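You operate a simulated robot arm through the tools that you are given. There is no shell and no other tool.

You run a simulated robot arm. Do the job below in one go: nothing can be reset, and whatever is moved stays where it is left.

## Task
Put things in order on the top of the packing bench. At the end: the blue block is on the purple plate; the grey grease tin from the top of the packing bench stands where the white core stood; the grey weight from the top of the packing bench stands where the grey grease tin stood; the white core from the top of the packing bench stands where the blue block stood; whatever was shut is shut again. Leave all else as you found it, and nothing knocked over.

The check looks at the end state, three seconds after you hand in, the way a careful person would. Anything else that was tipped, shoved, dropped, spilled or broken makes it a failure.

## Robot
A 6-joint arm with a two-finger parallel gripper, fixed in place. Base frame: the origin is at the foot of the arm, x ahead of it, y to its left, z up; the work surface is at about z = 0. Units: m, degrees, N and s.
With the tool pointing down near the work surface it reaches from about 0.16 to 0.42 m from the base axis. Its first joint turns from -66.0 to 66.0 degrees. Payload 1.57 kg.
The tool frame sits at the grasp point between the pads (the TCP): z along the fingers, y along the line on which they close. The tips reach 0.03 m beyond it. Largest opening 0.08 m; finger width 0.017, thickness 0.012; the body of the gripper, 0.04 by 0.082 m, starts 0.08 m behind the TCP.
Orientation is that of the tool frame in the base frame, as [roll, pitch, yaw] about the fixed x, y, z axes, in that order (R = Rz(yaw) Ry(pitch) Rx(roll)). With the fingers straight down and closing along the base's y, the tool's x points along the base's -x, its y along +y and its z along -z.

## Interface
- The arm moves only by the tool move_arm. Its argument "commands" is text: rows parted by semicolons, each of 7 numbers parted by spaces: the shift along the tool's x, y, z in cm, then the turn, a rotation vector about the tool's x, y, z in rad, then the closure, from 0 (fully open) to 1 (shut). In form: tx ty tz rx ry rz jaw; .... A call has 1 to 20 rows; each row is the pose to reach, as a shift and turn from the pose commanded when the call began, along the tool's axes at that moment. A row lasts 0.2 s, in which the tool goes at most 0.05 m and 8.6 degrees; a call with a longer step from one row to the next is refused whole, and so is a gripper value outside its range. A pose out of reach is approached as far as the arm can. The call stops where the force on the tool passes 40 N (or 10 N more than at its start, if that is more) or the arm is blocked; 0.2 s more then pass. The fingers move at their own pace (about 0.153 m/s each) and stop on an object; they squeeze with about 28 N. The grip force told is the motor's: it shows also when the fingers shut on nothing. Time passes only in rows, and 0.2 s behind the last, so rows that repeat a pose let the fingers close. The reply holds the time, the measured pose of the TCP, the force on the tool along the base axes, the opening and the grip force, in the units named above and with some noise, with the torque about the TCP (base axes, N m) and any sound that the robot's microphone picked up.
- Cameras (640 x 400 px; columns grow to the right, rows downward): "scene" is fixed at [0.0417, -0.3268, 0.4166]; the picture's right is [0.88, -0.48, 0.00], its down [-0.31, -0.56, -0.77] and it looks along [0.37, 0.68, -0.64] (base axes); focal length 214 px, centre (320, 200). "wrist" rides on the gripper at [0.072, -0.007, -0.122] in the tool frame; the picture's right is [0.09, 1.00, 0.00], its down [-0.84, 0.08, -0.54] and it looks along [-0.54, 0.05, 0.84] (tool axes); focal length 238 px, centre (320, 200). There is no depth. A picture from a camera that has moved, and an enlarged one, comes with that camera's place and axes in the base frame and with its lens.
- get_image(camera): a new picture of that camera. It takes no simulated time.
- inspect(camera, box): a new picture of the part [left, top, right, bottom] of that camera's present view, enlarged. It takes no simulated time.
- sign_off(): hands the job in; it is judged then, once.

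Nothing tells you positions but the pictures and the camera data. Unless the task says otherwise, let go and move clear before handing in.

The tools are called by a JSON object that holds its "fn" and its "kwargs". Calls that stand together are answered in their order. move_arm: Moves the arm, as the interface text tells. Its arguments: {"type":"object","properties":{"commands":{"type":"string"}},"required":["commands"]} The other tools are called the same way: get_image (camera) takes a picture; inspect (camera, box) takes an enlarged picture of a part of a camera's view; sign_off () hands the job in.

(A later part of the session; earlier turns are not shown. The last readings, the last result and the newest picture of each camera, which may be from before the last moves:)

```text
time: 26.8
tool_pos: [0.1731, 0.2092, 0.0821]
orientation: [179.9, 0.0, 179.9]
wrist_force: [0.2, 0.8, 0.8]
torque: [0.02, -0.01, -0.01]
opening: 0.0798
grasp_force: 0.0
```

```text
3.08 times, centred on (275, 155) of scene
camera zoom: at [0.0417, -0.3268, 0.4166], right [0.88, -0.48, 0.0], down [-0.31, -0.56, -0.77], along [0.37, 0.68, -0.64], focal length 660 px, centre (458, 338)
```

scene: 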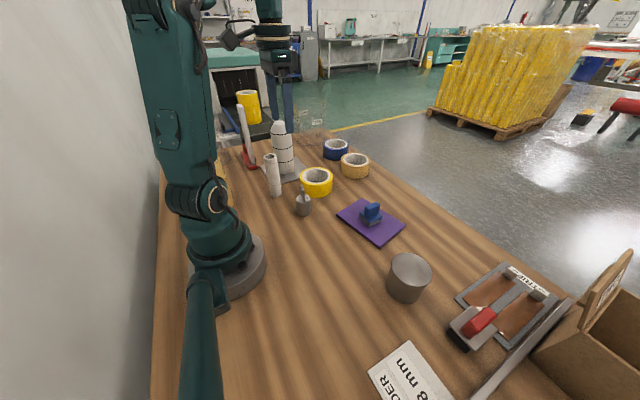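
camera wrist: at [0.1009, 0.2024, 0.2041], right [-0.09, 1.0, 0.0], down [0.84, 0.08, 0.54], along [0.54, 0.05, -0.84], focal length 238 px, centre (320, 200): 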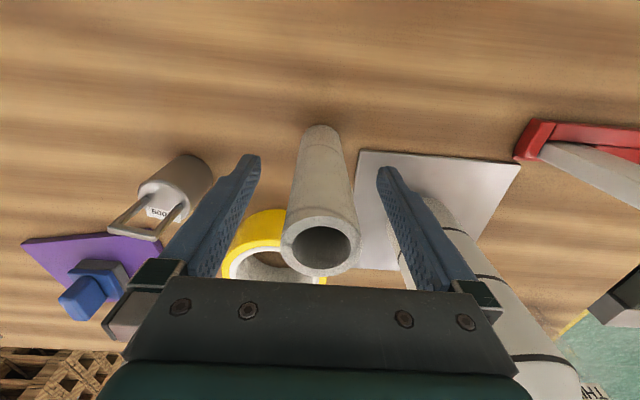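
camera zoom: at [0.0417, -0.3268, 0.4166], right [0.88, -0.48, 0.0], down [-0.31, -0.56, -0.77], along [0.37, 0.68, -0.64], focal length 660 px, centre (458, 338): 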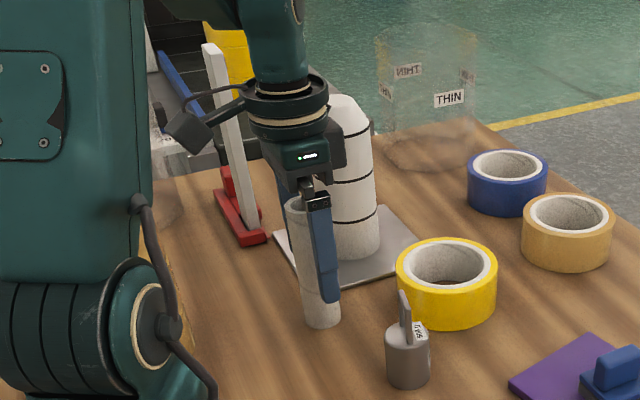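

{"fn": "move_arm", "kwargs": {"commands": "-0.2 0 0 0 0 0 0; -0.2 0 0 0 0 0 0.4; -0.2 0 0 0 0 0 0.6; -0.2 0 0 0 0 0 1; -0.2 0 0 0 0 0 1"}}

{"fn": "get_image", "kwargs": {"camera": "wrist"}}

```text
time: 28.0
tool_pos: [0.1755, 0.2092, 0.0831]
orientation: [-180.0, 0.0, 179.9]
wrist_force: [-0.4, 0.5, 0.3]
torque: [0.04, -0.01, -0.01]
opening: 0.0344
grasp_force: 27.9
```

```text
taken
camera wrist: at [0.1032, 0.2027, 0.2043], right [-0.09, 1.0, 0.0], down [0.84, 0.08, 0.54], along [0.54, 0.05, -0.84], focal length 238 px, centre (320, 200)
```

wrist: 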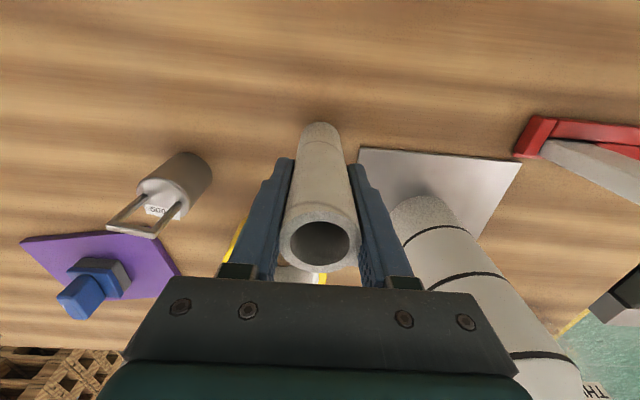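

The core is gripped at 3.4 cm. I'll lift it about 12 cm and carry it in an arc in front of the arm's base to the block's old spot.

{"fn": "move_arm", "kwargs": {"commands": "0 0 -0.5 0 0 0 1; 0 0 -1.5 0 0 0 1; 0 0 -3.5 0 0 0 1; 0 0 -6 0 0 0 1; 0 0 -9 0 0 0 1; 0 0 -12 0 0 0 1; -2 -2.4 -12 0 0 0 1; -4 -4.8 -12 0 0 0 1; -6 -7.2 -12 0 0 0 1; -7.5 -9.5 -12 0 0 0 1; -8.5 -12.5 -12 0 0 0 1; -9.5 -15.5 -12 0 0 0 1; -10.2 -18.5 -12 0 0 0 1; -10.5 -21 -12 0 0 0 1; -10.5 -21 -12 0 0 0 1"}}

{"fn": "get_image", "kwargs": {"camera": "scene"}}

{"fn": "get_image", "kwargs": {"camera": "wrist"}}

```text
time: 31.2
tool_pos: [0.2808, -0.0006, 0.2024]
orientation: [179.9, 0.1, 179.9]
wrist_force: [-0.4, 0.2, -0.5]
torque: [0.0, 0.0, 0.03]
opening: 0.0342
grasp_force: 28.2
```

```text
taken
```

scene: 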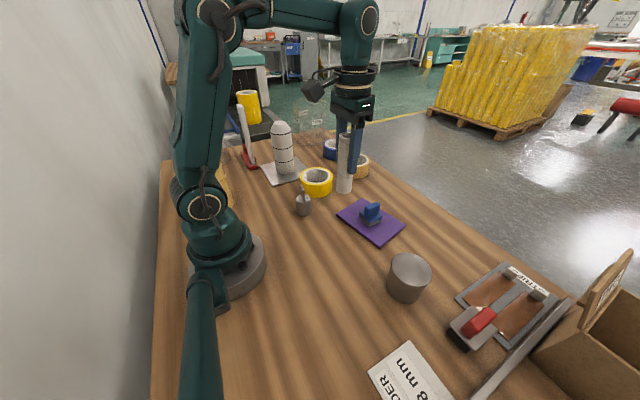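

```text
taken
camera wrist: at [0.2081, -0.0075, 0.3242], right [-0.09, 1.0, 0.0], down [0.84, 0.08, 0.54], along [0.54, 0.05, -0.84], focal length 238 px, centre (320, 200)
```

wrist: 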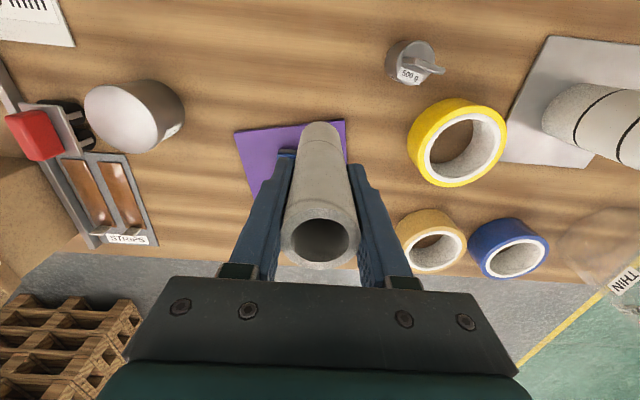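

The core is carried securely. I'll go on to the block's old spot at (0.154, -0.2305), still high.

{"fn": "move_arm", "kwargs": {"commands": "0.8 -3 0 0 0 0 1; 1.6 -6 0 0 0 0 1; 2.4 -9 0 0 0 0 1; 3.1 -12 0 0 0 0 1; 5 -14.2 0 0 0 0 1; 6.9 -16.4 0 0 0 0 1; 8.8 -18.6 0 0 0 0 1; 10.7 -20.8 0 0 0 0 1; 12.65 -23 0 0 0 0 1; 12.65 -23 0 0 0 0 1; 12.65 -23 2 0 0 0 1; 12.65 -23 4 0 0 0 1; 12.65 -23 6 0 0 0 1; 12.65 -23 6 0 0 0 1"}}

{"fn": "get_image", "kwargs": {"camera": "scene"}}

{"fn": "get_image", "kwargs": {"camera": "wrist"}}

```text
time: 34.2
tool_pos: [0.1535, -0.23, 0.1447]
orientation: [-180.0, 0.1, 179.9]
wrist_force: [-0.3, -0.1, -0.7]
torque: [-0.01, 0.01, 0.02]
opening: 0.0339
grasp_force: 28.0
```

```text
taken
```

scene: 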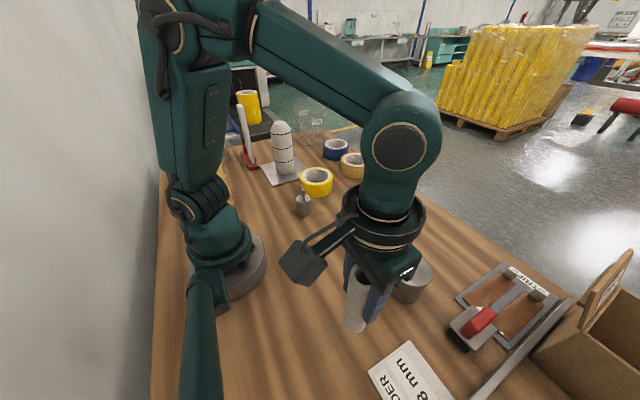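

```text
taken
camera wrist: at [0.0809, -0.237, 0.2656], right [-0.09, 1.0, 0.0], down [0.84, 0.08, 0.54], along [0.54, 0.05, -0.84], focal length 238 px, centre (320, 200)
```

wrist: 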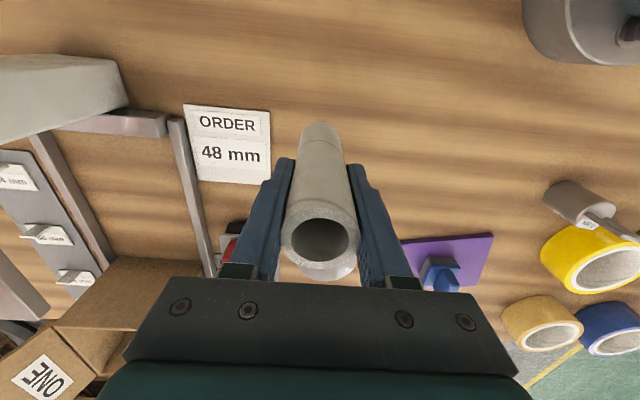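

The core hangs over the target about 6 cm up. I'll lower it, then finish in small steps.

{"fn": "move_arm", "kwargs": {"commands": "0 0 2 0 0 0 1; 0 0 4 0 0 0 1; 0 0 5 0 0 0 1; 0 0 5.6 0 0 0 1; 0 0 5.6 0 0 0 1"}}

{"fn": "move_arm", "kwargs": {"commands": "0 0 0.2 0 0 0 1; 0 0 0.2 0 0 0 1"}}

{"fn": "move_arm", "kwargs": {"commands": "0 0 0.15 0 0 0 1; 0 0 0.15 0 0 0 1"}}

{"fn": "inspect", "kwargs": {"camera": "scene", "box": [310, 260, 430, 360]}}

```text
time: 35.4
tool_pos: [0.1527, -0.2311, 0.0875]
orientation: [-180.0, 0.0, 179.9]
wrist_force: [-0.1, 0.1, -1.2]
torque: [0.0, 0.01, 0.0]
opening: 0.0341
grasp_force: 28.2
```

```text
time: 36.0
tool_pos: [0.154, -0.2303, 0.0857]
orientation: [-179.9, 0.0, 179.9]
wrist_force: [-4.1, 4.6, 18.9]
torque: [0.27, 0.22, 0.13]
opening: 0.034
grasp_force: 28.3
```

```text
time: 36.6
tool_pos: [0.1543, -0.2312, 0.0847]
orientation: [-179.8, 0.1, 179.7]
wrist_force: [1.7, 3.1, 22.0]
torque: [0.25, -0.23, 0.1]
opening: 0.0338
grasp_force: 28.2
```

```text
4.00 times, centred on (370, 310) of scene
camera zoom: at [0.0417, -0.3268, 0.4167], right [0.88, -0.48, 0.0], down [-0.31, -0.56, -0.77], along [0.37, 0.68, -0.64], focal length 858 px, centre (120, -240)
```

zoom: 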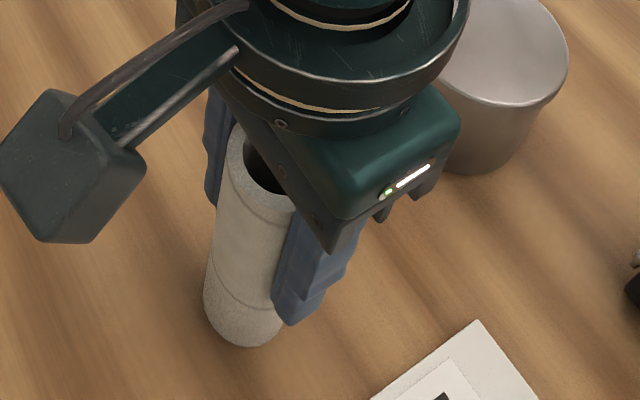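

The force of 22 N shows it is firmly on the bench. I'll ease up a little, check that it is upright, then release.

{"fn": "move_arm", "kwargs": {"commands": "0 0 -0.1 0 0 0 1; 0 0 -0.2 0 0 0 1; 0 0 -0.2 0 0 0 1"}}

{"fn": "get_image", "kwargs": {"camera": "wrist"}}

```text
time: 37.4
tool_pos: [0.1534, -0.2309, 0.0867]
orientation: [179.8, -0.1, 179.8]
wrist_force: [-0.5, 0.4, -0.2]
torque: [0.03, -0.01, -0.02]
opening: 0.0337
grasp_force: 27.9
```

```text
taken
camera wrist: at [0.0812, -0.2377, 0.2073], right [-0.09, 1.0, 0.0], down [0.84, 0.07, 0.54], along [0.54, 0.05, -0.84], focal length 238 px, centre (320, 200)
```

wrist: 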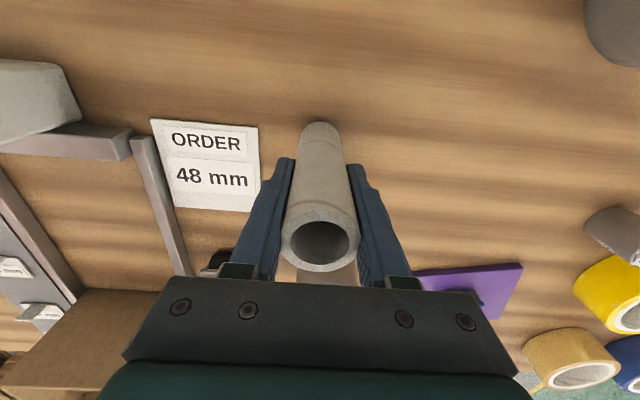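

{"fn": "move_arm", "kwargs": {"commands": "0 0 0.1 0 0 0 1; 0 0 0.1 0 0 0 1"}}

{"fn": "move_arm", "kwargs": {"commands": "0 0 0 0 0 0 0.5; 0 0 0 0 0 0 0.4; 0 0 0 0 0 0 0.2; 0 0 0 0 0 0 0.2"}}

{"fn": "get_image", "kwargs": {"camera": "wrist"}}

{"fn": "inspect", "kwargs": {"camera": "scene", "box": [310, 260, 430, 360]}}

```text
time: 38.0
tool_pos: [0.1545, -0.2308, 0.0854]
orientation: [180.0, 0.0, 179.9]
wrist_force: [-0.9, -0.8, 0.4]
torque: [0.0, 0.01, -0.03]
opening: 0.0337
grasp_force: 28.0
```

```text
time: 39.0
tool_pos: [0.1532, -0.2303, 0.086]
orientation: [179.9, 0.0, 179.9]
wrist_force: [-1.1, 0.4, -0.8]
torque: [-0.02, 0.0, 0.01]
opening: 0.0641
grasp_force: 0.1
```

```text
taken
camera wrist: at [0.0812, -0.2375, 0.2068], right [-0.09, 1.0, 0.0], down [0.84, 0.08, 0.54], along [0.54, 0.05, -0.84], focal length 238 px, centre (320, 200)
```

wrist: 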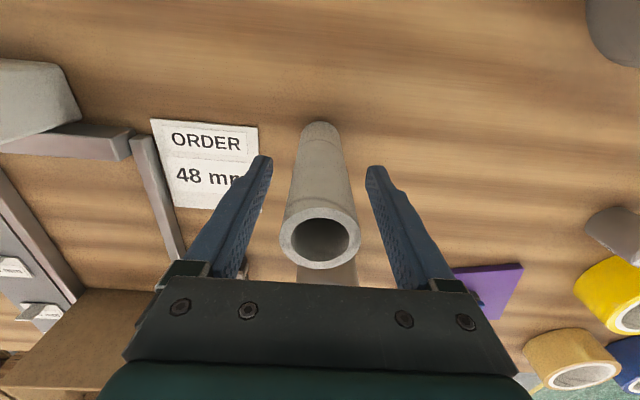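

```text
4.00 times, centred on (370, 310) of scene
camera zoom: at [0.0417, -0.3268, 0.4166], right [0.88, -0.48, 0.0], down [-0.31, -0.56, -0.77], along [0.37, 0.68, -0.64], focal length 858 px, centre (120, -240)
```

zoom: 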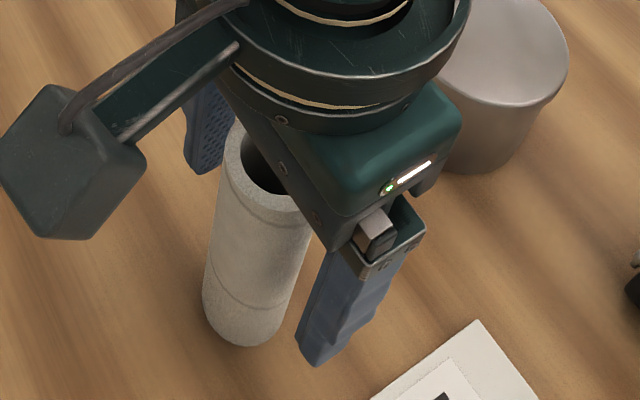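

The core stands upright and free of the fingers. I'll rise straight up and take a picture.

{"fn": "move_arm", "kwargs": {"commands": "0 0 -2 0 0 0 0.2; 0 0 -5 0 0 0 0.2; 0 0 -9 0 0 0 0.2; 0 0 -13 0 0 0 0.2; 0 0 -15 0 0 0 0.2; 0 0 -15 0 0 0 0.2"}}

{"fn": "get_image", "kwargs": {"camera": "scene"}}

{"fn": "get_image", "kwargs": {"camera": "wrist"}}

```text
time: 40.4
tool_pos: [0.1532, -0.2304, 0.2388]
orientation: [-180.0, 0.0, 179.9]
wrist_force: [0.1, 0.6, 0.4]
torque: [0.03, 0.01, 0.01]
opening: 0.0644
grasp_force: 0.1
```

```text
taken
```

scene: 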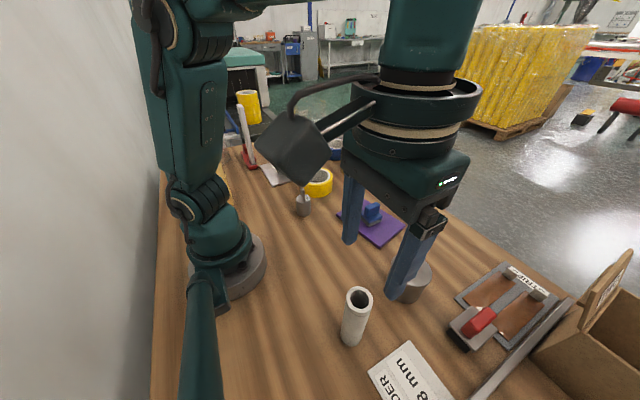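

```text
taken
camera wrist: at [0.0812, -0.2367, 0.3582], right [-0.09, 1.0, 0.0], down [0.84, 0.08, 0.54], along [0.54, 0.05, -0.84], focal length 238 px, centre (320, 200)
```

wrist: 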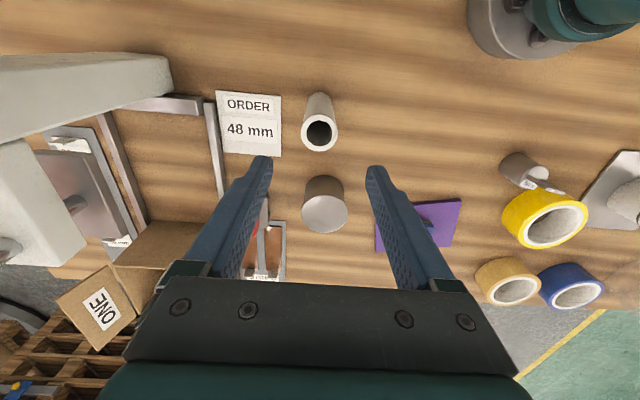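

The core is in place. Next I'll move above the tin to line up for a fairly tight grip, about 7 cm wide against the 8 cm opening.

{"fn": "move_arm", "kwargs": {"commands": "-3.5 0.5 0 0 0 0 0; -7 1 0 0 0 0 0; -10.5 1.5 0 0 0 0 0; -14 2 0 0 0 0 0; -14 2 3 0 0 0 0; -14 2 6 0 0 0 0; -14 2 6 0 0 0 0"}}

{"fn": "get_image", "kwargs": {"camera": "wrist"}}

{"fn": "inspect", "kwargs": {"camera": "wrist", "box": [240, 60, 400, 160]}}

{"fn": "inspect", "kwargs": {"camera": "scene", "box": [340, 200, 500, 360]}}

```text
time: 42.0
tool_pos: [0.295, -0.21, 0.1775]
orientation: [-180.0, 0.0, 179.8]
wrist_force: [0.3, -0.1, 0.2]
torque: [0.0, -0.02, 0.0]
opening: 0.0801
grasp_force: 0.0
out of reach, approached as far as the arm can: row 4
```

```text
taken
camera wrist: at [0.2227, -0.2169, 0.298], right [-0.09, 1.0, 0.0], down [0.84, 0.08, 0.54], along [0.54, 0.05, -0.84], focal length 238 px, centre (320, 200)
```

wrist: 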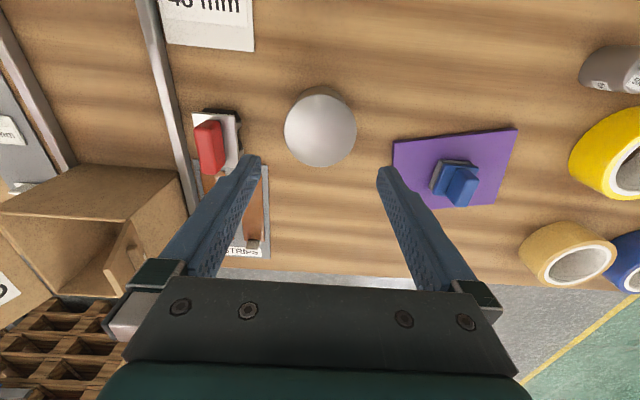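

```text
4.00 times, centred on (320, 110) of wrist
camera zoom: at [0.2227, -0.2169, 0.298], right [-0.09, 1.0, 0.0], down [0.84, 0.08, 0.54], along [0.54, 0.05, -0.84], focal length 953 px, centre (320, 560)
```

zoom: 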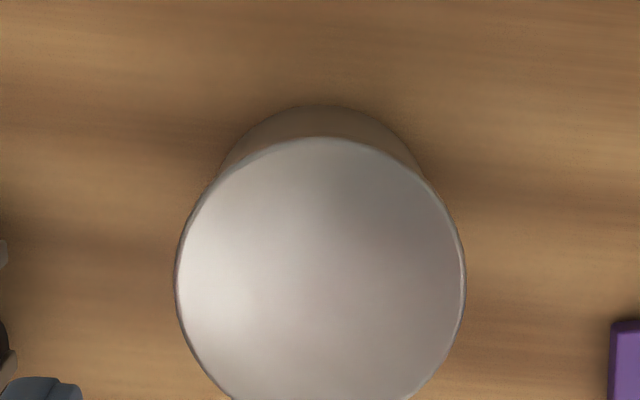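

```text
2.50 times, centred on (420, 280) of scene
camera zoom: at [0.0417, -0.3268, 0.4166], right [0.88, -0.48, 0.0], down [-0.31, -0.56, -0.77], along [0.37, 0.68, -0.64], focal length 536 px, centre (70, 0)
```

zoom: 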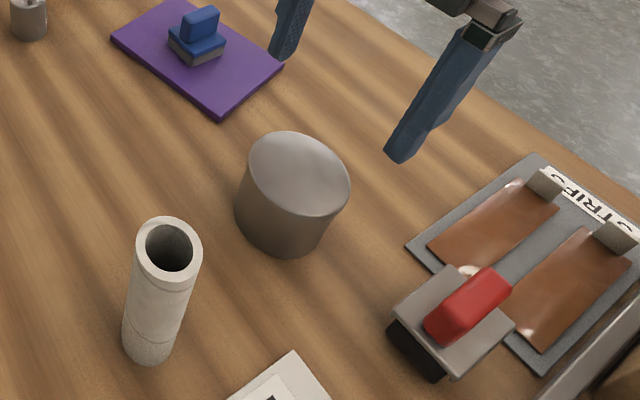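

The TCP is centred on the tin to within about 1 mm in y. I'll go down to just above the tin's top and check the finger clearance.

{"fn": "move_arm", "kwargs": {"commands": "0.15 0 3 0 0 0 0; 0.15 -0.03 5.5 0 0 0 0; 0.15 -0.03 7 0 0 0 0; 0.15 -0.03 7 0 0 0 0"}}

{"fn": "get_image", "kwargs": {"camera": "wrist"}}

{"fn": "inspect", "kwargs": {"camera": "scene", "box": [340, 200, 500, 360]}}

```text
time: 43.0
tool_pos: [0.292, -0.2113, 0.1044]
orientation: [180.0, 0.0, 180.0]
wrist_force: [-0.4, 0.0, 0.5]
torque: [0.02, -0.02, 0.0]
opening: 0.08
grasp_force: 0.0
```

```text
taken
camera wrist: at [0.2201, -0.2183, 0.2267], right [-0.09, 1.0, 0.0], down [0.84, 0.08, 0.54], along [0.54, 0.05, -0.84], focal length 238 px, centre (320, 200)
```

wrist: 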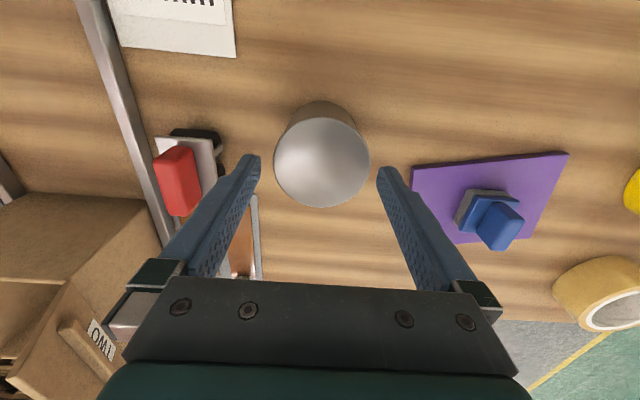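

```text
2.50 times, centred on (420, 280) of scene
camera zoom: at [0.0417, -0.3268, 0.4166], right [0.88, -0.48, 0.0], down [-0.31, -0.56, -0.77], along [0.37, 0.68, -0.64], focal length 536 px, centre (70, 0)
```

zoom: 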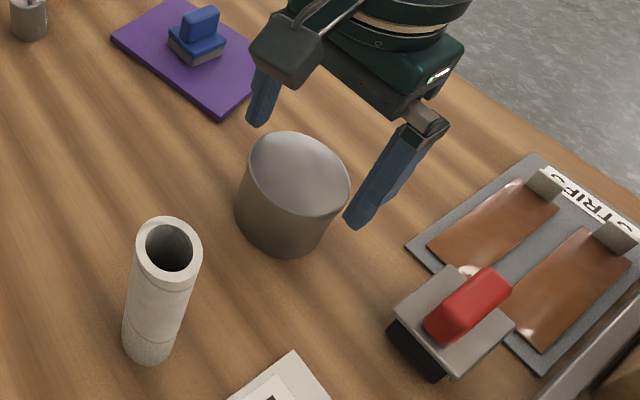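

{"fn": "inspect", "kwargs": {"camera": "wrist", "box": [240, 90, 400, 220]}}

```text
3.08 times, centred on (320, 155) of wrist
camera zoom: at [0.2201, -0.2183, 0.2267], right [-0.09, 1.0, 0.0], down [0.84, 0.08, 0.54], along [0.54, 0.05, -0.84], focal length 733 px, centre (320, 338)
```

zoom: 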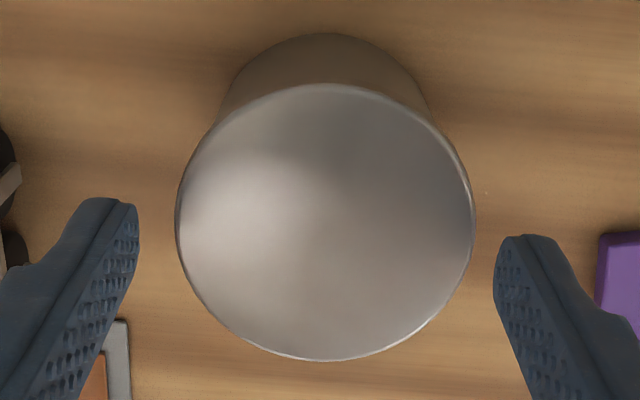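

The tin is about 1.3 mm to the left of the tool axis and gives about 4 mm clearance each side. I'll correct this, go down partway, and watch for contact.

{"fn": "move_arm", "kwargs": {"commands": "-0.15 0.13 0 0 0 0 0; -0.15 0.13 1 0 0 0 0; -0.15 0.13 2 0 0 0 0; -0.15 0.13 2.5 0 0 0 0; -0.15 0.13 2.5 0 0 0 0"}}

{"fn": "inspect", "kwargs": {"camera": "wrist", "box": [220, 90, 420, 250]}}

{"fn": "inspect", "kwargs": {"camera": "scene", "box": [360, 220, 480, 320]}}

```text
time: 44.2
tool_pos: [0.2934, -0.2093, 0.0805]
orientation: [-180.0, 0.0, 179.9]
wrist_force: [0.1, -0.5, -0.3]
torque: [-0.01, -0.01, 0.0]
opening: 0.08
grasp_force: 0.0
```

```text
2.50 times, centred on (320, 170) of wrist
camera zoom: at [0.2207, -0.2164, 0.2017], right [-0.09, 1.0, 0.0], down [0.84, 0.08, 0.54], along [0.54, 0.05, -0.84], focal length 596 px, centre (320, 275)
```

zoom: 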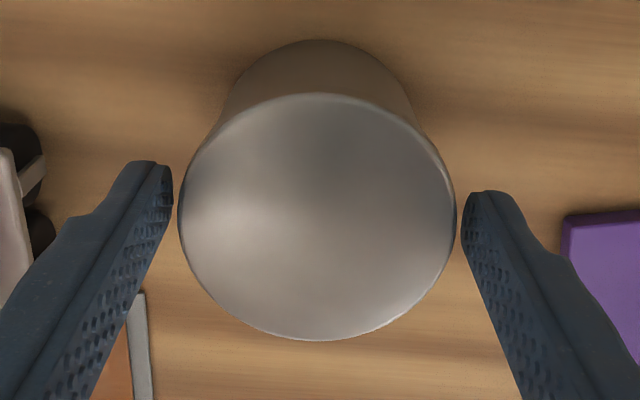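

```text
4.00 times, centred on (420, 270) of scene
camera zoom: at [0.0417, -0.3268, 0.4166], right [0.88, -0.48, 0.0], down [-0.31, -0.56, -0.77], along [0.37, 0.68, -0.64], focal length 858 px, centre (-80, -80)
```

zoom: 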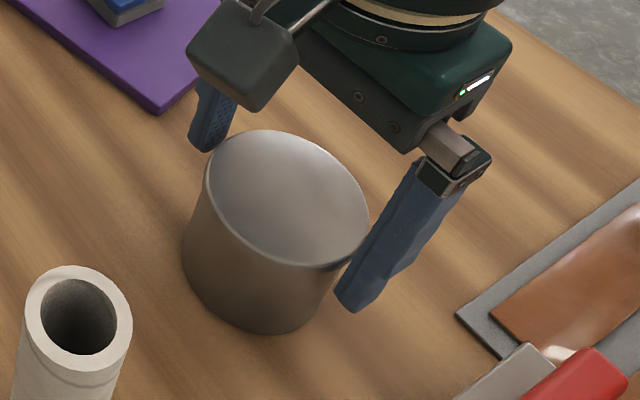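

The fingers are clear on both sides and the tin is well centred. I'll go down to gripping height and close.

{"fn": "move_arm", "kwargs": {"commands": "0 -0.05 1 0 0 0 0; 0 -0.05 2 0 0 0 0; 0 -0.05 3 0 0 0 0; 0 -0.05 3.4 0 0 0 0; 0 -0.05 3.4 0 0 0 0"}}

{"fn": "move_arm", "kwargs": {"commands": "0 0 0 0 0 0 0.1; 0 0 0 0 0 0 0.2; 0 0 0 0 0 0 1; 0 0 0 0 0 0 1"}}

{"fn": "get_image", "kwargs": {"camera": "wrist"}}

{"fn": "inspect", "kwargs": {"camera": "scene", "box": [360, 220, 480, 320]}}

```text
time: 45.4
tool_pos: [0.2943, -0.2106, 0.0477]
orientation: [180.0, 0.0, 179.9]
wrist_force: [-0.1, 0.0, -0.2]
torque: [0.05, -0.03, -0.02]
opening: 0.0801
grasp_force: 0.1
```

```text
time: 46.4
tool_pos: [0.2929, -0.2105, 0.0473]
orientation: [-180.0, 0.0, 179.9]
wrist_force: [0.7, 0.2, 0.9]
torque: [-0.04, 0.02, 0.0]
opening: 0.0693
grasp_force: 28.0
```

```text
taken
camera wrist: at [0.2201, -0.2177, 0.1678], right [-0.09, 1.0, 0.0], down [0.84, 0.08, 0.54], along [0.54, 0.05, -0.84], focal length 238 px, centre (320, 200)
```

wrist: 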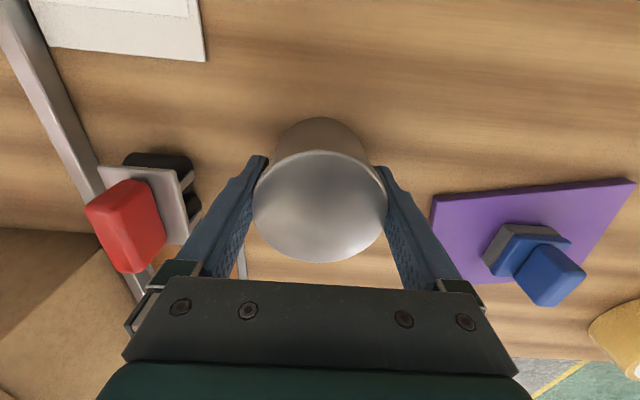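

```text
4.00 times, centred on (420, 270) of scene
camera zoom: at [0.0417, -0.3268, 0.4166], right [0.88, -0.48, 0.0], down [-0.31, -0.56, -0.77], along [0.37, 0.68, -0.64], focal length 858 px, centre (-80, -80)
```

zoom: 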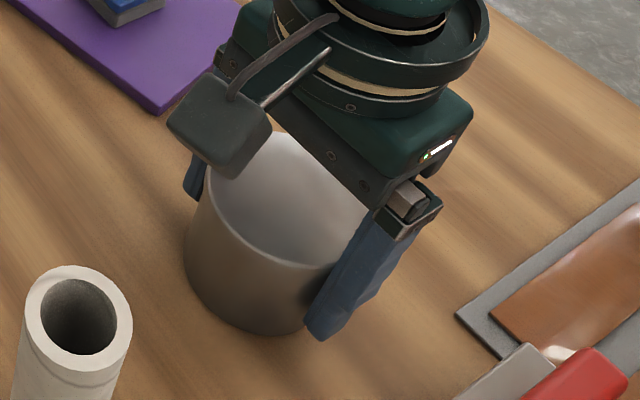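

The tin is gripped at 6.9 cm. I'll lift it about 12 cm and carry it to the core's old spot, turning the tool 90° as I go so the fingers stay off the grey plate.

{"fn": "move_arm", "kwargs": {"commands": "0 0 -0.5 0 0 0 1; 0 0 -2 0 0 0 1; 0 0 -5 0 0 0 1; 0 0 -8.5 0 0 0 1; 0 0 -12 0 0 0 1; 0 0 -12 0 0 0 1"}}

{"fn": "get_image", "kwargs": {"camera": "scene"}}

{"fn": "get_image", "kwargs": {"camera": "wrist"}}

```text
time: 47.8
tool_pos: [0.2937, -0.2112, 0.1654]
orientation: [-179.9, -0.1, 179.8]
wrist_force: [-0.2, 0.3, -2.3]
torque: [-0.01, 0.01, -0.05]
opening: 0.0692
grasp_force: 27.4
```

```text
taken
```

scene: 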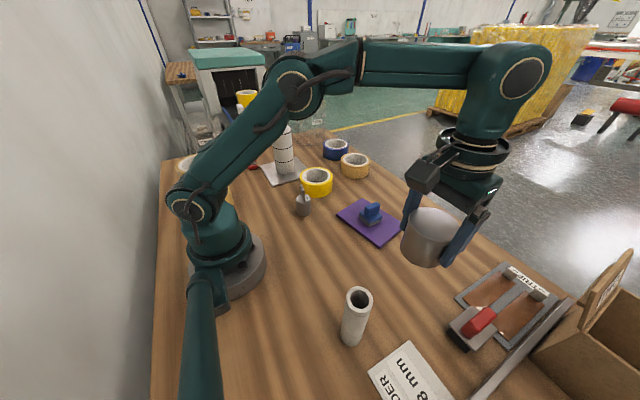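

```text
taken
camera wrist: at [0.2211, -0.2175, 0.2868], right [-0.09, 1.0, 0.0], down [0.84, 0.08, 0.54], along [0.54, 0.05, -0.84], focal length 238 px, centre (320, 200)
```

wrist: 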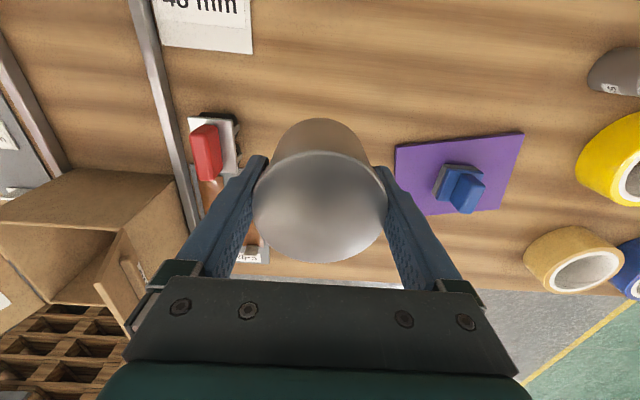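

The tin is lifted. Now I'll carry it across with the turn.

{"fn": "move_arm", "kwargs": {"commands": "0.6 3 0 0 0 -0.12 1; 1.2 6 0 0 0 -0.24 1; 1.8 9 0 0 0 -0.36 1; 2.4 12 0 0 0 -0.48 1; 3.0 15 0 0 0 -0.6 1; 3.6 18 0 0 0 -0.72 1; 4.3 21 0 0 0 -0.84 1; 5.1 24 0 0 0 -0.96 1; 6.0 27 0 0 0 -1.08 1; 7.1 30 0 0 0 -1.2 1; 8.3 33 0 0 0 -1.32 1; 9.5 36 0 0 0 -1.44 1; 10.7 39 0 0 0 -1.571 1; 11.8 41.4 0 0 0 -1.571 1; 11.8 41.4 0 0 0 -1.571 1"}}

{"fn": "get_image", "kwargs": {"camera": "scene"}}

{"fn": "get_image", "kwargs": {"camera": "wrist"}}

```text
time: 51.0
tool_pos: [0.1743, 0.204, 0.1667]
orientation: [-180.0, 0.0, -90.1]
wrist_force: [-0.4, 0.4, -2.1]
torque: [0.01, -0.02, 0.02]
opening: 0.0694
grasp_force: 27.6
```

```text
taken
```

scene: 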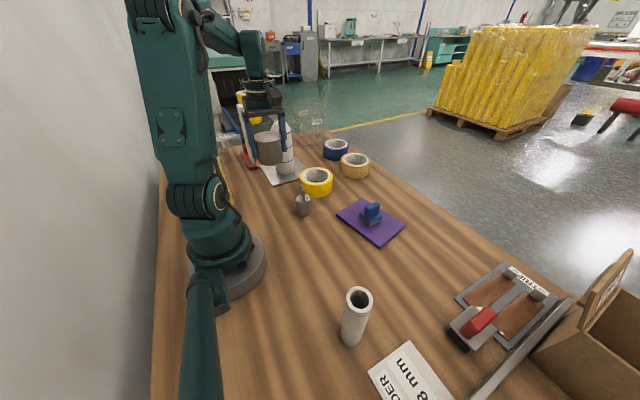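

```text
taken
camera wrist: at [0.1813, 0.1316, 0.2881], right [-1.0, -0.09, 0.0], down [-0.08, 0.84, 0.54], along [-0.05, 0.54, -0.84], focal length 238 px, centre (320, 200)
```

wrist: 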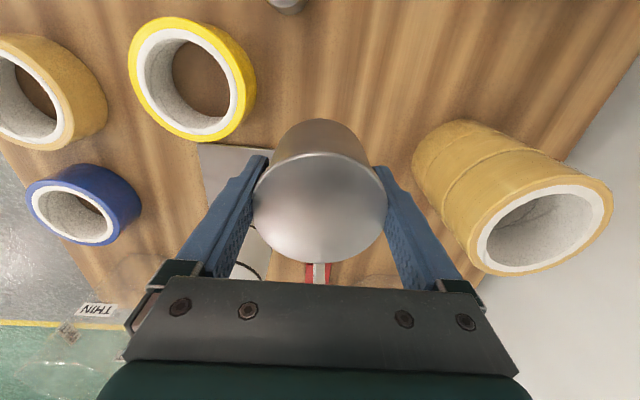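

The tin hangs over the core's old spot, and the grey plate's edge at y≈0.245 leaves about 6 mm clearance. I'll lower it, finishing in small steps.

{"fn": "move_arm", "kwargs": {"commands": "-0.15 0 3 0 0 0 1; -0.15 0 6 0 0 0 1; -0.15 0 9 0 0 0 1; -0.15 0 10.7 0 0 0 1; -0.15 0 11.4 0 0 0 1; -0.15 0 11.4 0 0 0 1"}}

{"fn": "get_image", "kwargs": {"camera": "wrist"}}

{"fn": "inspect", "kwargs": {"camera": "scene", "box": [210, 90, 340, 220]}}

```text
time: 52.4
tool_pos: [0.1766, 0.2066, 0.0516]
orientation: [179.9, -0.1, -90.1]
wrist_force: [0.2, -0.5, -1.7]
torque: [0.0, -0.01, -0.01]
opening: 0.0692
grasp_force: 28.1
```

```text
taken
camera wrist: at [0.1818, 0.1339, 0.172], right [-1.0, -0.09, 0.0], down [-0.08, 0.84, 0.54], along [-0.05, 0.54, -0.84], focal length 238 px, centre (320, 200)
```

wrist: 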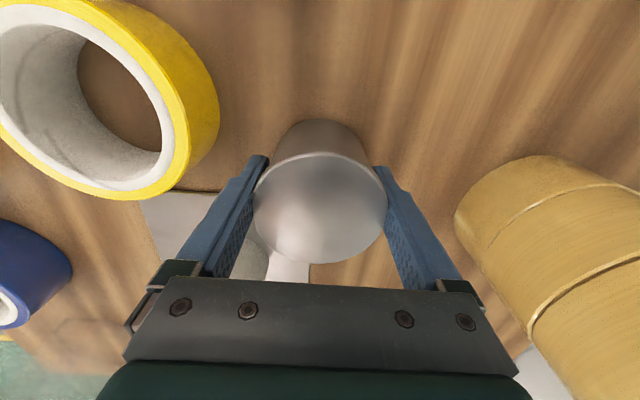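

```text
3.08 times, centred on (275, 155) of scene
camera zoom: at [0.0417, -0.3268, 0.4166], right [0.88, -0.48, 0.0], down [-0.31, -0.56, -0.77], along [0.37, 0.68, -0.64], focal length 660 px, centre (458, 338)
```

zoom: 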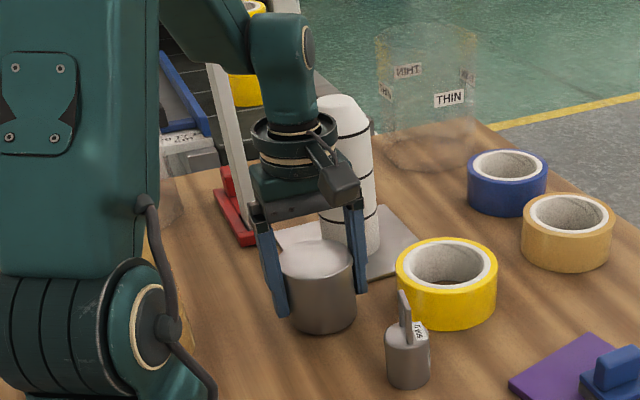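

{"fn": "inspect", "kwargs": {"camera": "wrist", "box": [130, 110, 330, 235]}}

```text
3.20 times, centred on (230, 172) of wrist
camera zoom: at [0.1818, 0.1339, 0.172], right [-1.0, -0.09, 0.0], down [-0.08, 0.84, 0.54], along [-0.05, 0.54, -0.84], focal length 763 px, centre (608, 288)
```

zoom: 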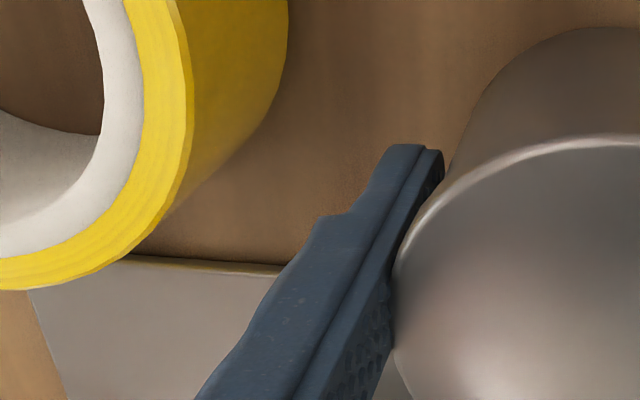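

{"fn": "move_arm", "kwargs": {"commands": "0.15 0 0 0 0 0 1; 0.15 0 0.2 0 0 0 1; 0.15 0 0.2 0 0 0 1"}}

{"fn": "move_arm", "kwargs": {"commands": "0 0 0.1 0 0 0 1; 0 0 0.1 0 0 0 1"}}

{"fn": "move_arm", "kwargs": {"commands": "0 0 0.1 0 0 0 1; 0 0 0.1 0 0 0 1"}}

```text
time: 53.2
tool_pos: [0.1762, 0.2046, 0.0497]
orientation: [180.0, 0.0, -90.1]
wrist_force: [0.7, 0.2, -1.9]
torque: [-0.04, 0.02, 0.0]
opening: 0.069
grasp_force: 27.7
```

```text
time: 53.8
tool_pos: [0.1761, 0.2032, 0.0497]
orientation: [-179.9, 0.0, -90.1]
wrist_force: [0.2, 0.3, -1.7]
torque: [-0.05, 0.0, 0.0]
opening: 0.0691
grasp_force: 27.6
```

```text
time: 54.4
tool_pos: [0.1769, 0.204, 0.048]
orientation: [-179.9, -0.1, -90.1]
wrist_force: [-0.2, 0.6, -2.9]
torque: [-0.02, -0.01, 0.01]
opening: 0.0693
grasp_force: 27.8
```

{"fn": "move_arm", "kwargs": {"commands": "0 0 0.1 0 0 0 1; 0 0 0.1 0 0 0 1"}}

{"fn": "move_arm", "kwargs": {"commands": "0 0 0.1 0 0 0 1; 0 0 0.1 0 0 0 1"}}

```text
time: 55.0
tool_pos: [0.1776, 0.2041, 0.0478]
orientation: [180.0, 0.0, -90.1]
wrist_force: [-0.5, -0.3, -2.4]
torque: [0.0, 0.01, 0.0]
opening: 0.0692
grasp_force: 28.3
```

```text
time: 55.6
tool_pos: [0.1775, 0.2041, 0.0473]
orientation: [-180.0, 0.1, -90.2]
wrist_force: [-4.7, -1.5, 18.3]
torque: [-0.02, -0.06, -0.16]
opening: 0.0692
grasp_force: 27.5
```

Contact at 18 N shows the tin is on the bench. I'll ease off slightly, then open.

{"fn": "move_arm", "kwargs": {"commands": "0 0 -0.07 0 0 0 1; 0 0 -0.07 0 0 0 1"}}

{"fn": "move_arm", "kwargs": {"commands": "0 0 0 0 0 0 0.1; 0 0 0 0 0 0 0; 0 0 0 0 0 0 0"}}

{"fn": "get_image", "kwargs": {"camera": "wrist"}}

{"fn": "inspect", "kwargs": {"camera": "scene", "box": [210, 90, 340, 220]}}

```text
time: 56.2
tool_pos: [0.1759, 0.2036, 0.0473]
orientation: [-180.0, 0.0, -90.2]
wrist_force: [0.4, 0.5, 1.5]
torque: [0.14, -0.16, -0.03]
opening: 0.069
grasp_force: 28.0
```

```text
time: 57.0
tool_pos: [0.1757, 0.2033, 0.0468]
orientation: [179.9, 0.0, -90.1]
wrist_force: [0.5, -0.6, -0.2]
torque: [-0.01, 0.0, 0.0]
opening: 0.08
grasp_force: 0.1
```

```text
taken
camera wrist: at [0.1825, 0.1316, 0.1677], right [-1.0, -0.09, 0.0], down [-0.08, 0.84, 0.54], along [-0.05, 0.54, -0.84], focal length 238 px, centre (320, 200)
```

wrist: 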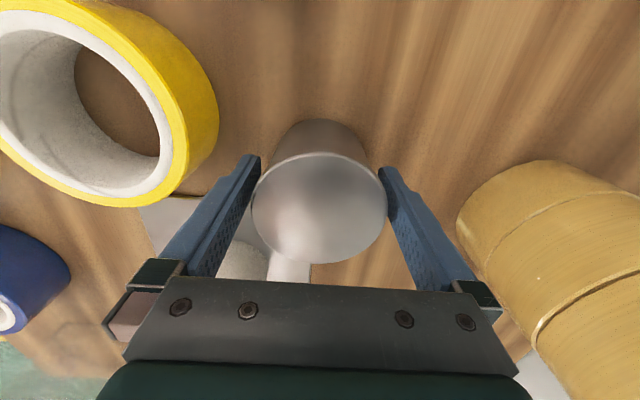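

```text
3.08 times, centred on (275, 155) of scene
camera zoom: at [0.0417, -0.3268, 0.4166], right [0.88, -0.48, 0.0], down [-0.31, -0.56, -0.77], along [0.37, 0.68, -0.64], focal length 660 px, centre (458, 338)
```

zoom: 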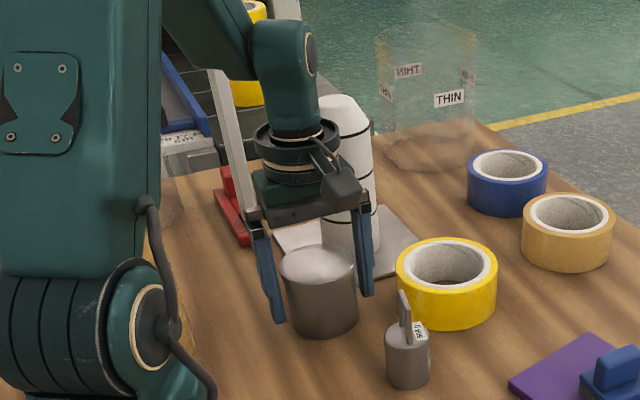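

The tin stands free and centred between the open fingers. I'll rise straight up and look.

{"fn": "move_arm", "kwargs": {"commands": "0 0 -1 0 0 0 0; 0 0 -2.5 0 0 0 0; 0 0 -5 0 0 0 0; 0 0 -9 0 0 0 0; 0 0 -13 0 0 0 0; 0 0 -15 0 0 0 0; 0 0 -15 0 0 0 0"}}

{"fn": "get_image", "kwargs": {"camera": "wrist"}}

{"fn": "inspect", "kwargs": {"camera": "scene", "box": [210, 90, 340, 220]}}

```text
time: 58.6
tool_pos: [0.1761, 0.2031, 0.1966]
orientation: [-179.9, -0.1, -90.1]
wrist_force: [0.0, 0.4, -0.4]
torque: [-0.01, 0.03, -0.01]
opening: 0.0802
grasp_force: 0.1
```

```text
taken
camera wrist: at [0.1827, 0.1312, 0.3179], right [-1.0, -0.09, 0.0], down [-0.08, 0.84, 0.54], along [-0.05, 0.54, -0.84], focal length 238 px, centre (320, 200)
```

wrist: 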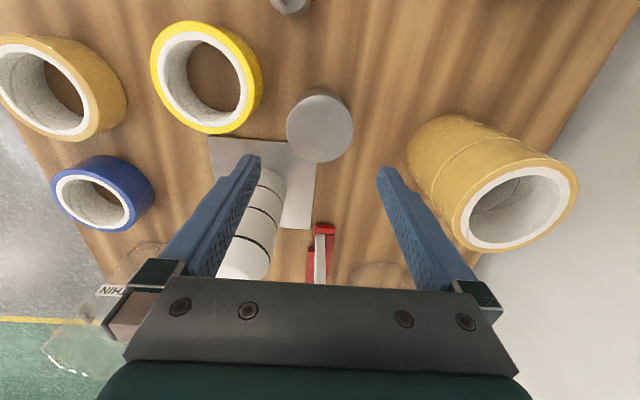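

```text
3.08 times, centred on (275, 155) of scene
camera zoom: at [0.0417, -0.3268, 0.4166], right [0.88, -0.48, 0.0], down [-0.31, -0.56, -0.77], along [0.37, 0.68, -0.64], focal length 660 px, centre (458, 338)
```

zoom: 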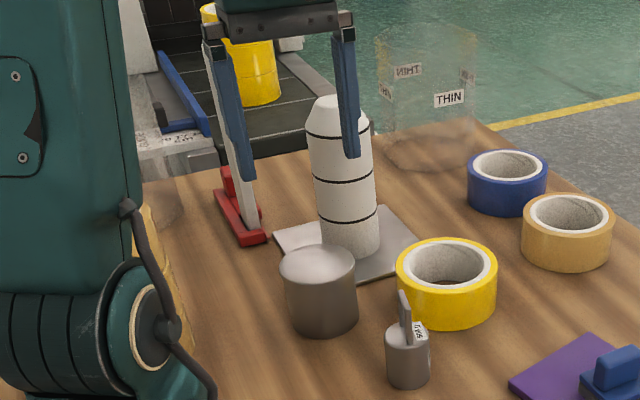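

The tin is settled on the core's old spot, clear of the grey plate. Next I'll move over the weight, turning the tool back to yaw 180.

{"fn": "move_arm", "kwargs": {"commands": "1.04 -0.36 0 0 0 0.143 0; 2.08 -0.72 0 0 0 0.286 0; 3.12 -1.08 0 0 0 0.429 0; 4.16 -1.44 0 0 0 0.572 0; 5.2 -1.8 0 0 0 0.715 0; 6.25 -2.16 0 0 0 0.858 0; 7.3 -2.5 0 0 0 1.0 0; 8.3 -2.9 0 0 0 1.143 0; 9.4 -3.2 0 0 0 1.286 0; 10.4 -3.6 0 0 0 1.429 0; 11.45 -3.95 0 0 0 1.571 0; 11.45 -3.95 0 0 0 1.571 0"}}

{"fn": "get_image", "kwargs": {"camera": "wrist"}}

{"fn": "inspect", "kwargs": {"camera": "wrist", "box": [260, 70, 380, 170]}}

{"fn": "inspect", "kwargs": {"camera": "scene", "box": [270, 160, 340, 220]}}

```text
time: 61.2
tool_pos: [0.2162, 0.0896, 0.1987]
orientation: [-180.0, 0.1, 179.7]
wrist_force: [-0.4, 0.0, 0.6]
torque: [0.0, -0.02, -0.04]
opening: 0.08
grasp_force: 0.1
```

```text
taken
camera wrist: at [0.1434, 0.0832, 0.3183], right [-0.09, 1.0, 0.0], down [0.84, 0.07, 0.54], along [0.54, 0.05, -0.84], focal length 238 px, centre (320, 200)
```

wrist: 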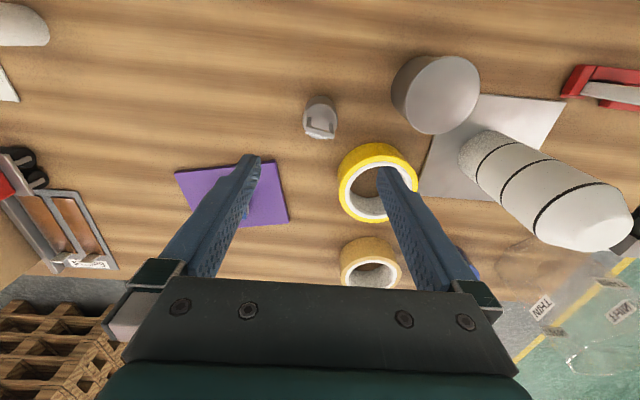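

```text
4.00 times, centred on (320, 120) of wrist
camera zoom: at [0.1434, 0.0832, 0.3183], right [-0.09, 1.0, 0.0], down [0.84, 0.07, 0.54], along [0.54, 0.05, -0.84], focal length 953 px, centre (320, 520)
```

zoom: 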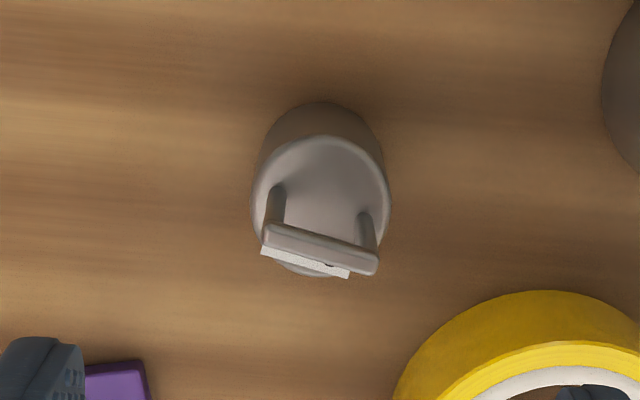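

```text
6.67 times, centred on (305, 190) of scene
camera zoom: at [0.0417, -0.3268, 0.4166], right [0.88, -0.48, 0.0], down [-0.31, -0.56, -0.77], along [0.37, 0.68, -0.64], focal length 1430 px, centre (420, 267)
```

zoom: 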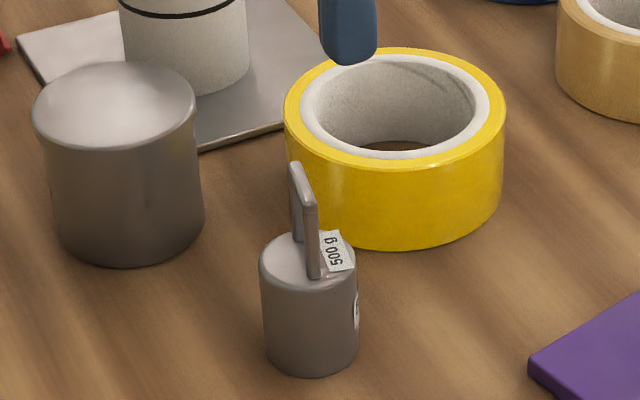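

The weight is at about (0.214, 0.090), with its body about 4 cm wide and 4.7 cm tall and a handle up to about 9 cm. I'll go down with the fingers either side of the body.

{"fn": "move_arm", "kwargs": {"commands": "0.15 -0.03 3 0 0 0 0.2; 0.15 -0.03 6 0 0 0 0.2; 0.15 -0.03 8 0 0 0 0.2; 0.15 -0.03 8 0 0 0 0.2"}}

{"fn": "get_image", "kwargs": {"camera": "wrist"}}

{"fn": "inspect", "kwargs": {"camera": "scene", "box": [260, 140, 350, 220]}}

```text
time: 62.2
tool_pos: [0.2149, 0.0872, 0.1155]
orientation: [-179.9, 0.0, 179.8]
wrist_force: [0.8, 0.6, 0.4]
torque: [0.03, 0.01, -0.01]
opening: 0.0638
grasp_force: 0.1
```

```text
taken
camera wrist: at [0.142, 0.0806, 0.2372], right [-0.09, 1.0, 0.0], down [0.84, 0.08, 0.54], along [0.54, 0.05, -0.84], focal length 238 px, centre (320, 200)
```

wrist: 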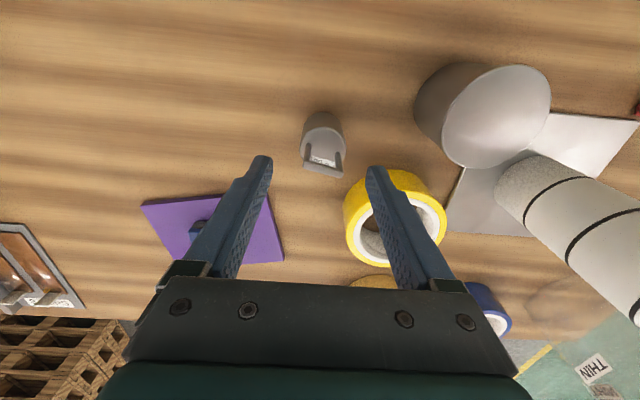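

```text
5.00 times, centred on (305, 180) of scene
camera zoom: at [0.0417, -0.3268, 0.4166], right [0.88, -0.48, 0.0], down [-0.31, -0.56, -0.77], along [0.37, 0.68, -0.64], focal length 1072 px, centre (395, 300)
```

zoom: 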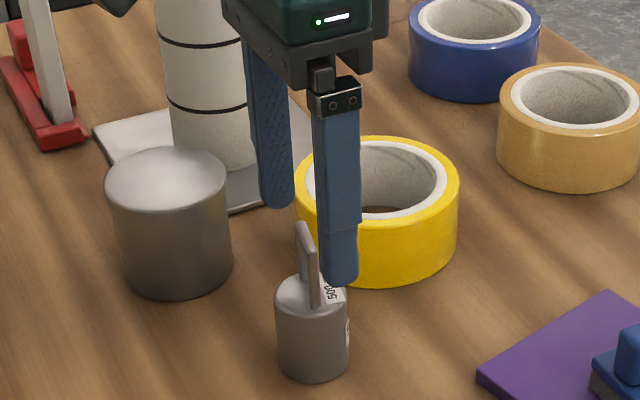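

{"fn": "inspect", "kwargs": {"camera": "wrist", "box": [240, 90, 400, 190]}}

```text
4.00 times, centred on (320, 140) of wrist
camera zoom: at [0.142, 0.0806, 0.2372], right [-0.09, 1.0, 0.0], down [0.84, 0.08, 0.54], along [0.54, 0.05, -0.84], focal length 953 px, centre (320, 440)
```

zoom: 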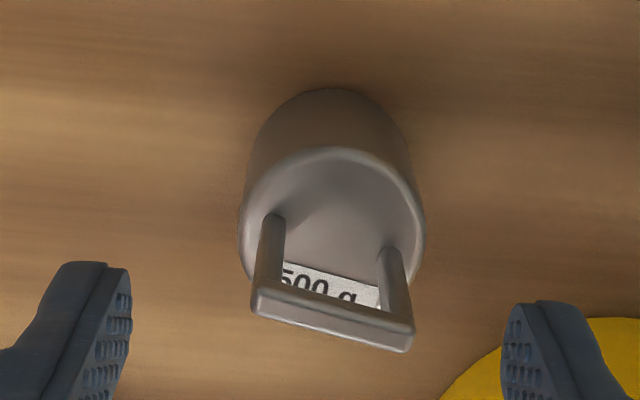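

{"fn": "move_arm", "kwargs": {"commands": "0 0.2 0 0 0 0 0.2; 0 0.2 2 0 0 0 0.2; 0 0.2 4 0 0 0 0.2; 0 0.2 6 0 0 0 0.2; 0 0.2 7 0 0 0 0.2; 0 0.2 7 0 0 0 0.2"}}

{"fn": "get_image", "kwargs": {"camera": "wrist"}}

{"fn": "inspect", "kwargs": {"camera": "scene", "box": [260, 140, 350, 220]}}

```text
time: 63.6
tool_pos: [0.2138, 0.0919, 0.0479]
orientation: [180.0, 0.0, 179.8]
wrist_force: [0.2, 0.0, 0.3]
torque: [0.01, 0.01, 0.02]
opening: 0.0639
grasp_force: 0.1
```

```text
taken
camera wrist: at [0.1416, 0.0847, 0.1681], right [-0.09, 1.0, 0.0], down [0.84, 0.08, 0.54], along [0.54, 0.05, -0.84], focal length 238 px, centre (320, 200)
```

wrist: 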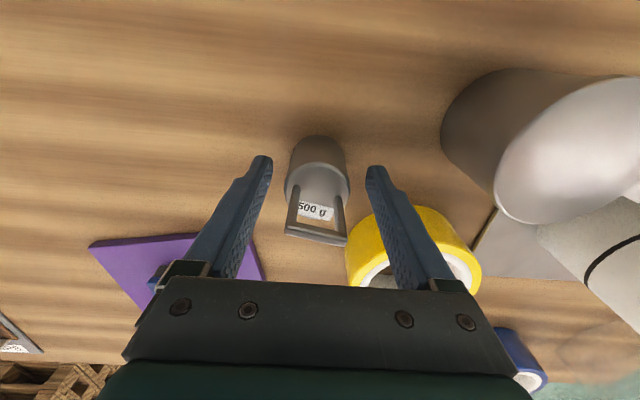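

```text
5.00 times, centred on (305, 180) of scene
camera zoom: at [0.0417, -0.3268, 0.4166], right [0.88, -0.48, 0.0], down [-0.31, -0.56, -0.77], along [0.37, 0.68, -0.64], focal length 1072 px, centre (395, 300)
```

zoom: 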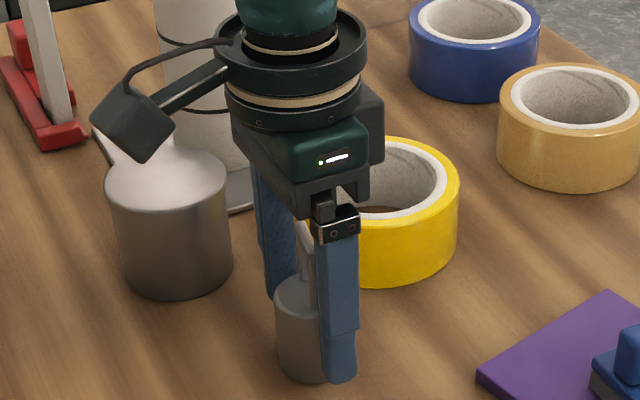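

The weight is between the fingers, about 2 mm off centre. I'll correct that and close.

{"fn": "move_arm", "kwargs": {"commands": "0 -0.15 0.1 0 0 0 0.2; 0 -0.15 0.1 0 0 0 0.3; 0 -0.15 0.1 0 0 0 0.4; 0 -0.15 0.1 0 0 0 0.5; 0 -0.15 0.1 0 0 0 1; 0 -0.15 0.1 0 0 0 1"}}

{"fn": "get_image", "kwargs": {"camera": "wrist"}}

```text
time: 65.0
tool_pos: [0.2141, 0.09, 0.0454]
orientation: [-179.9, 0.0, 179.9]
wrist_force: [-0.9, 0.3, 0.9]
torque: [0.07, 0.06, 0.07]
opening: 0.0389
grasp_force: 28.0
```

```text
taken
camera wrist: at [0.1418, 0.0835, 0.1673], right [-0.09, 1.0, 0.0], down [0.84, 0.08, 0.54], along [0.54, 0.05, -0.84], focal length 238 px, centre (320, 200)
```

wrist: 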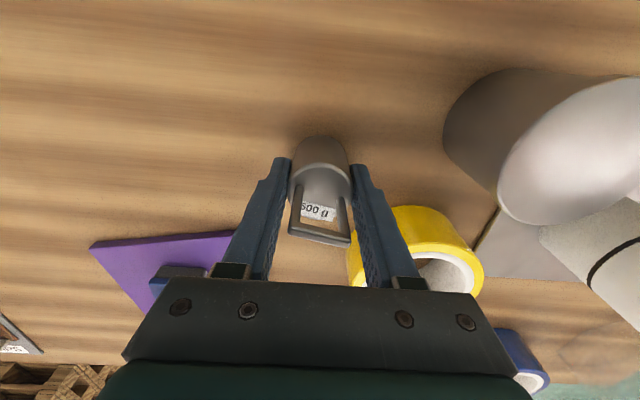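

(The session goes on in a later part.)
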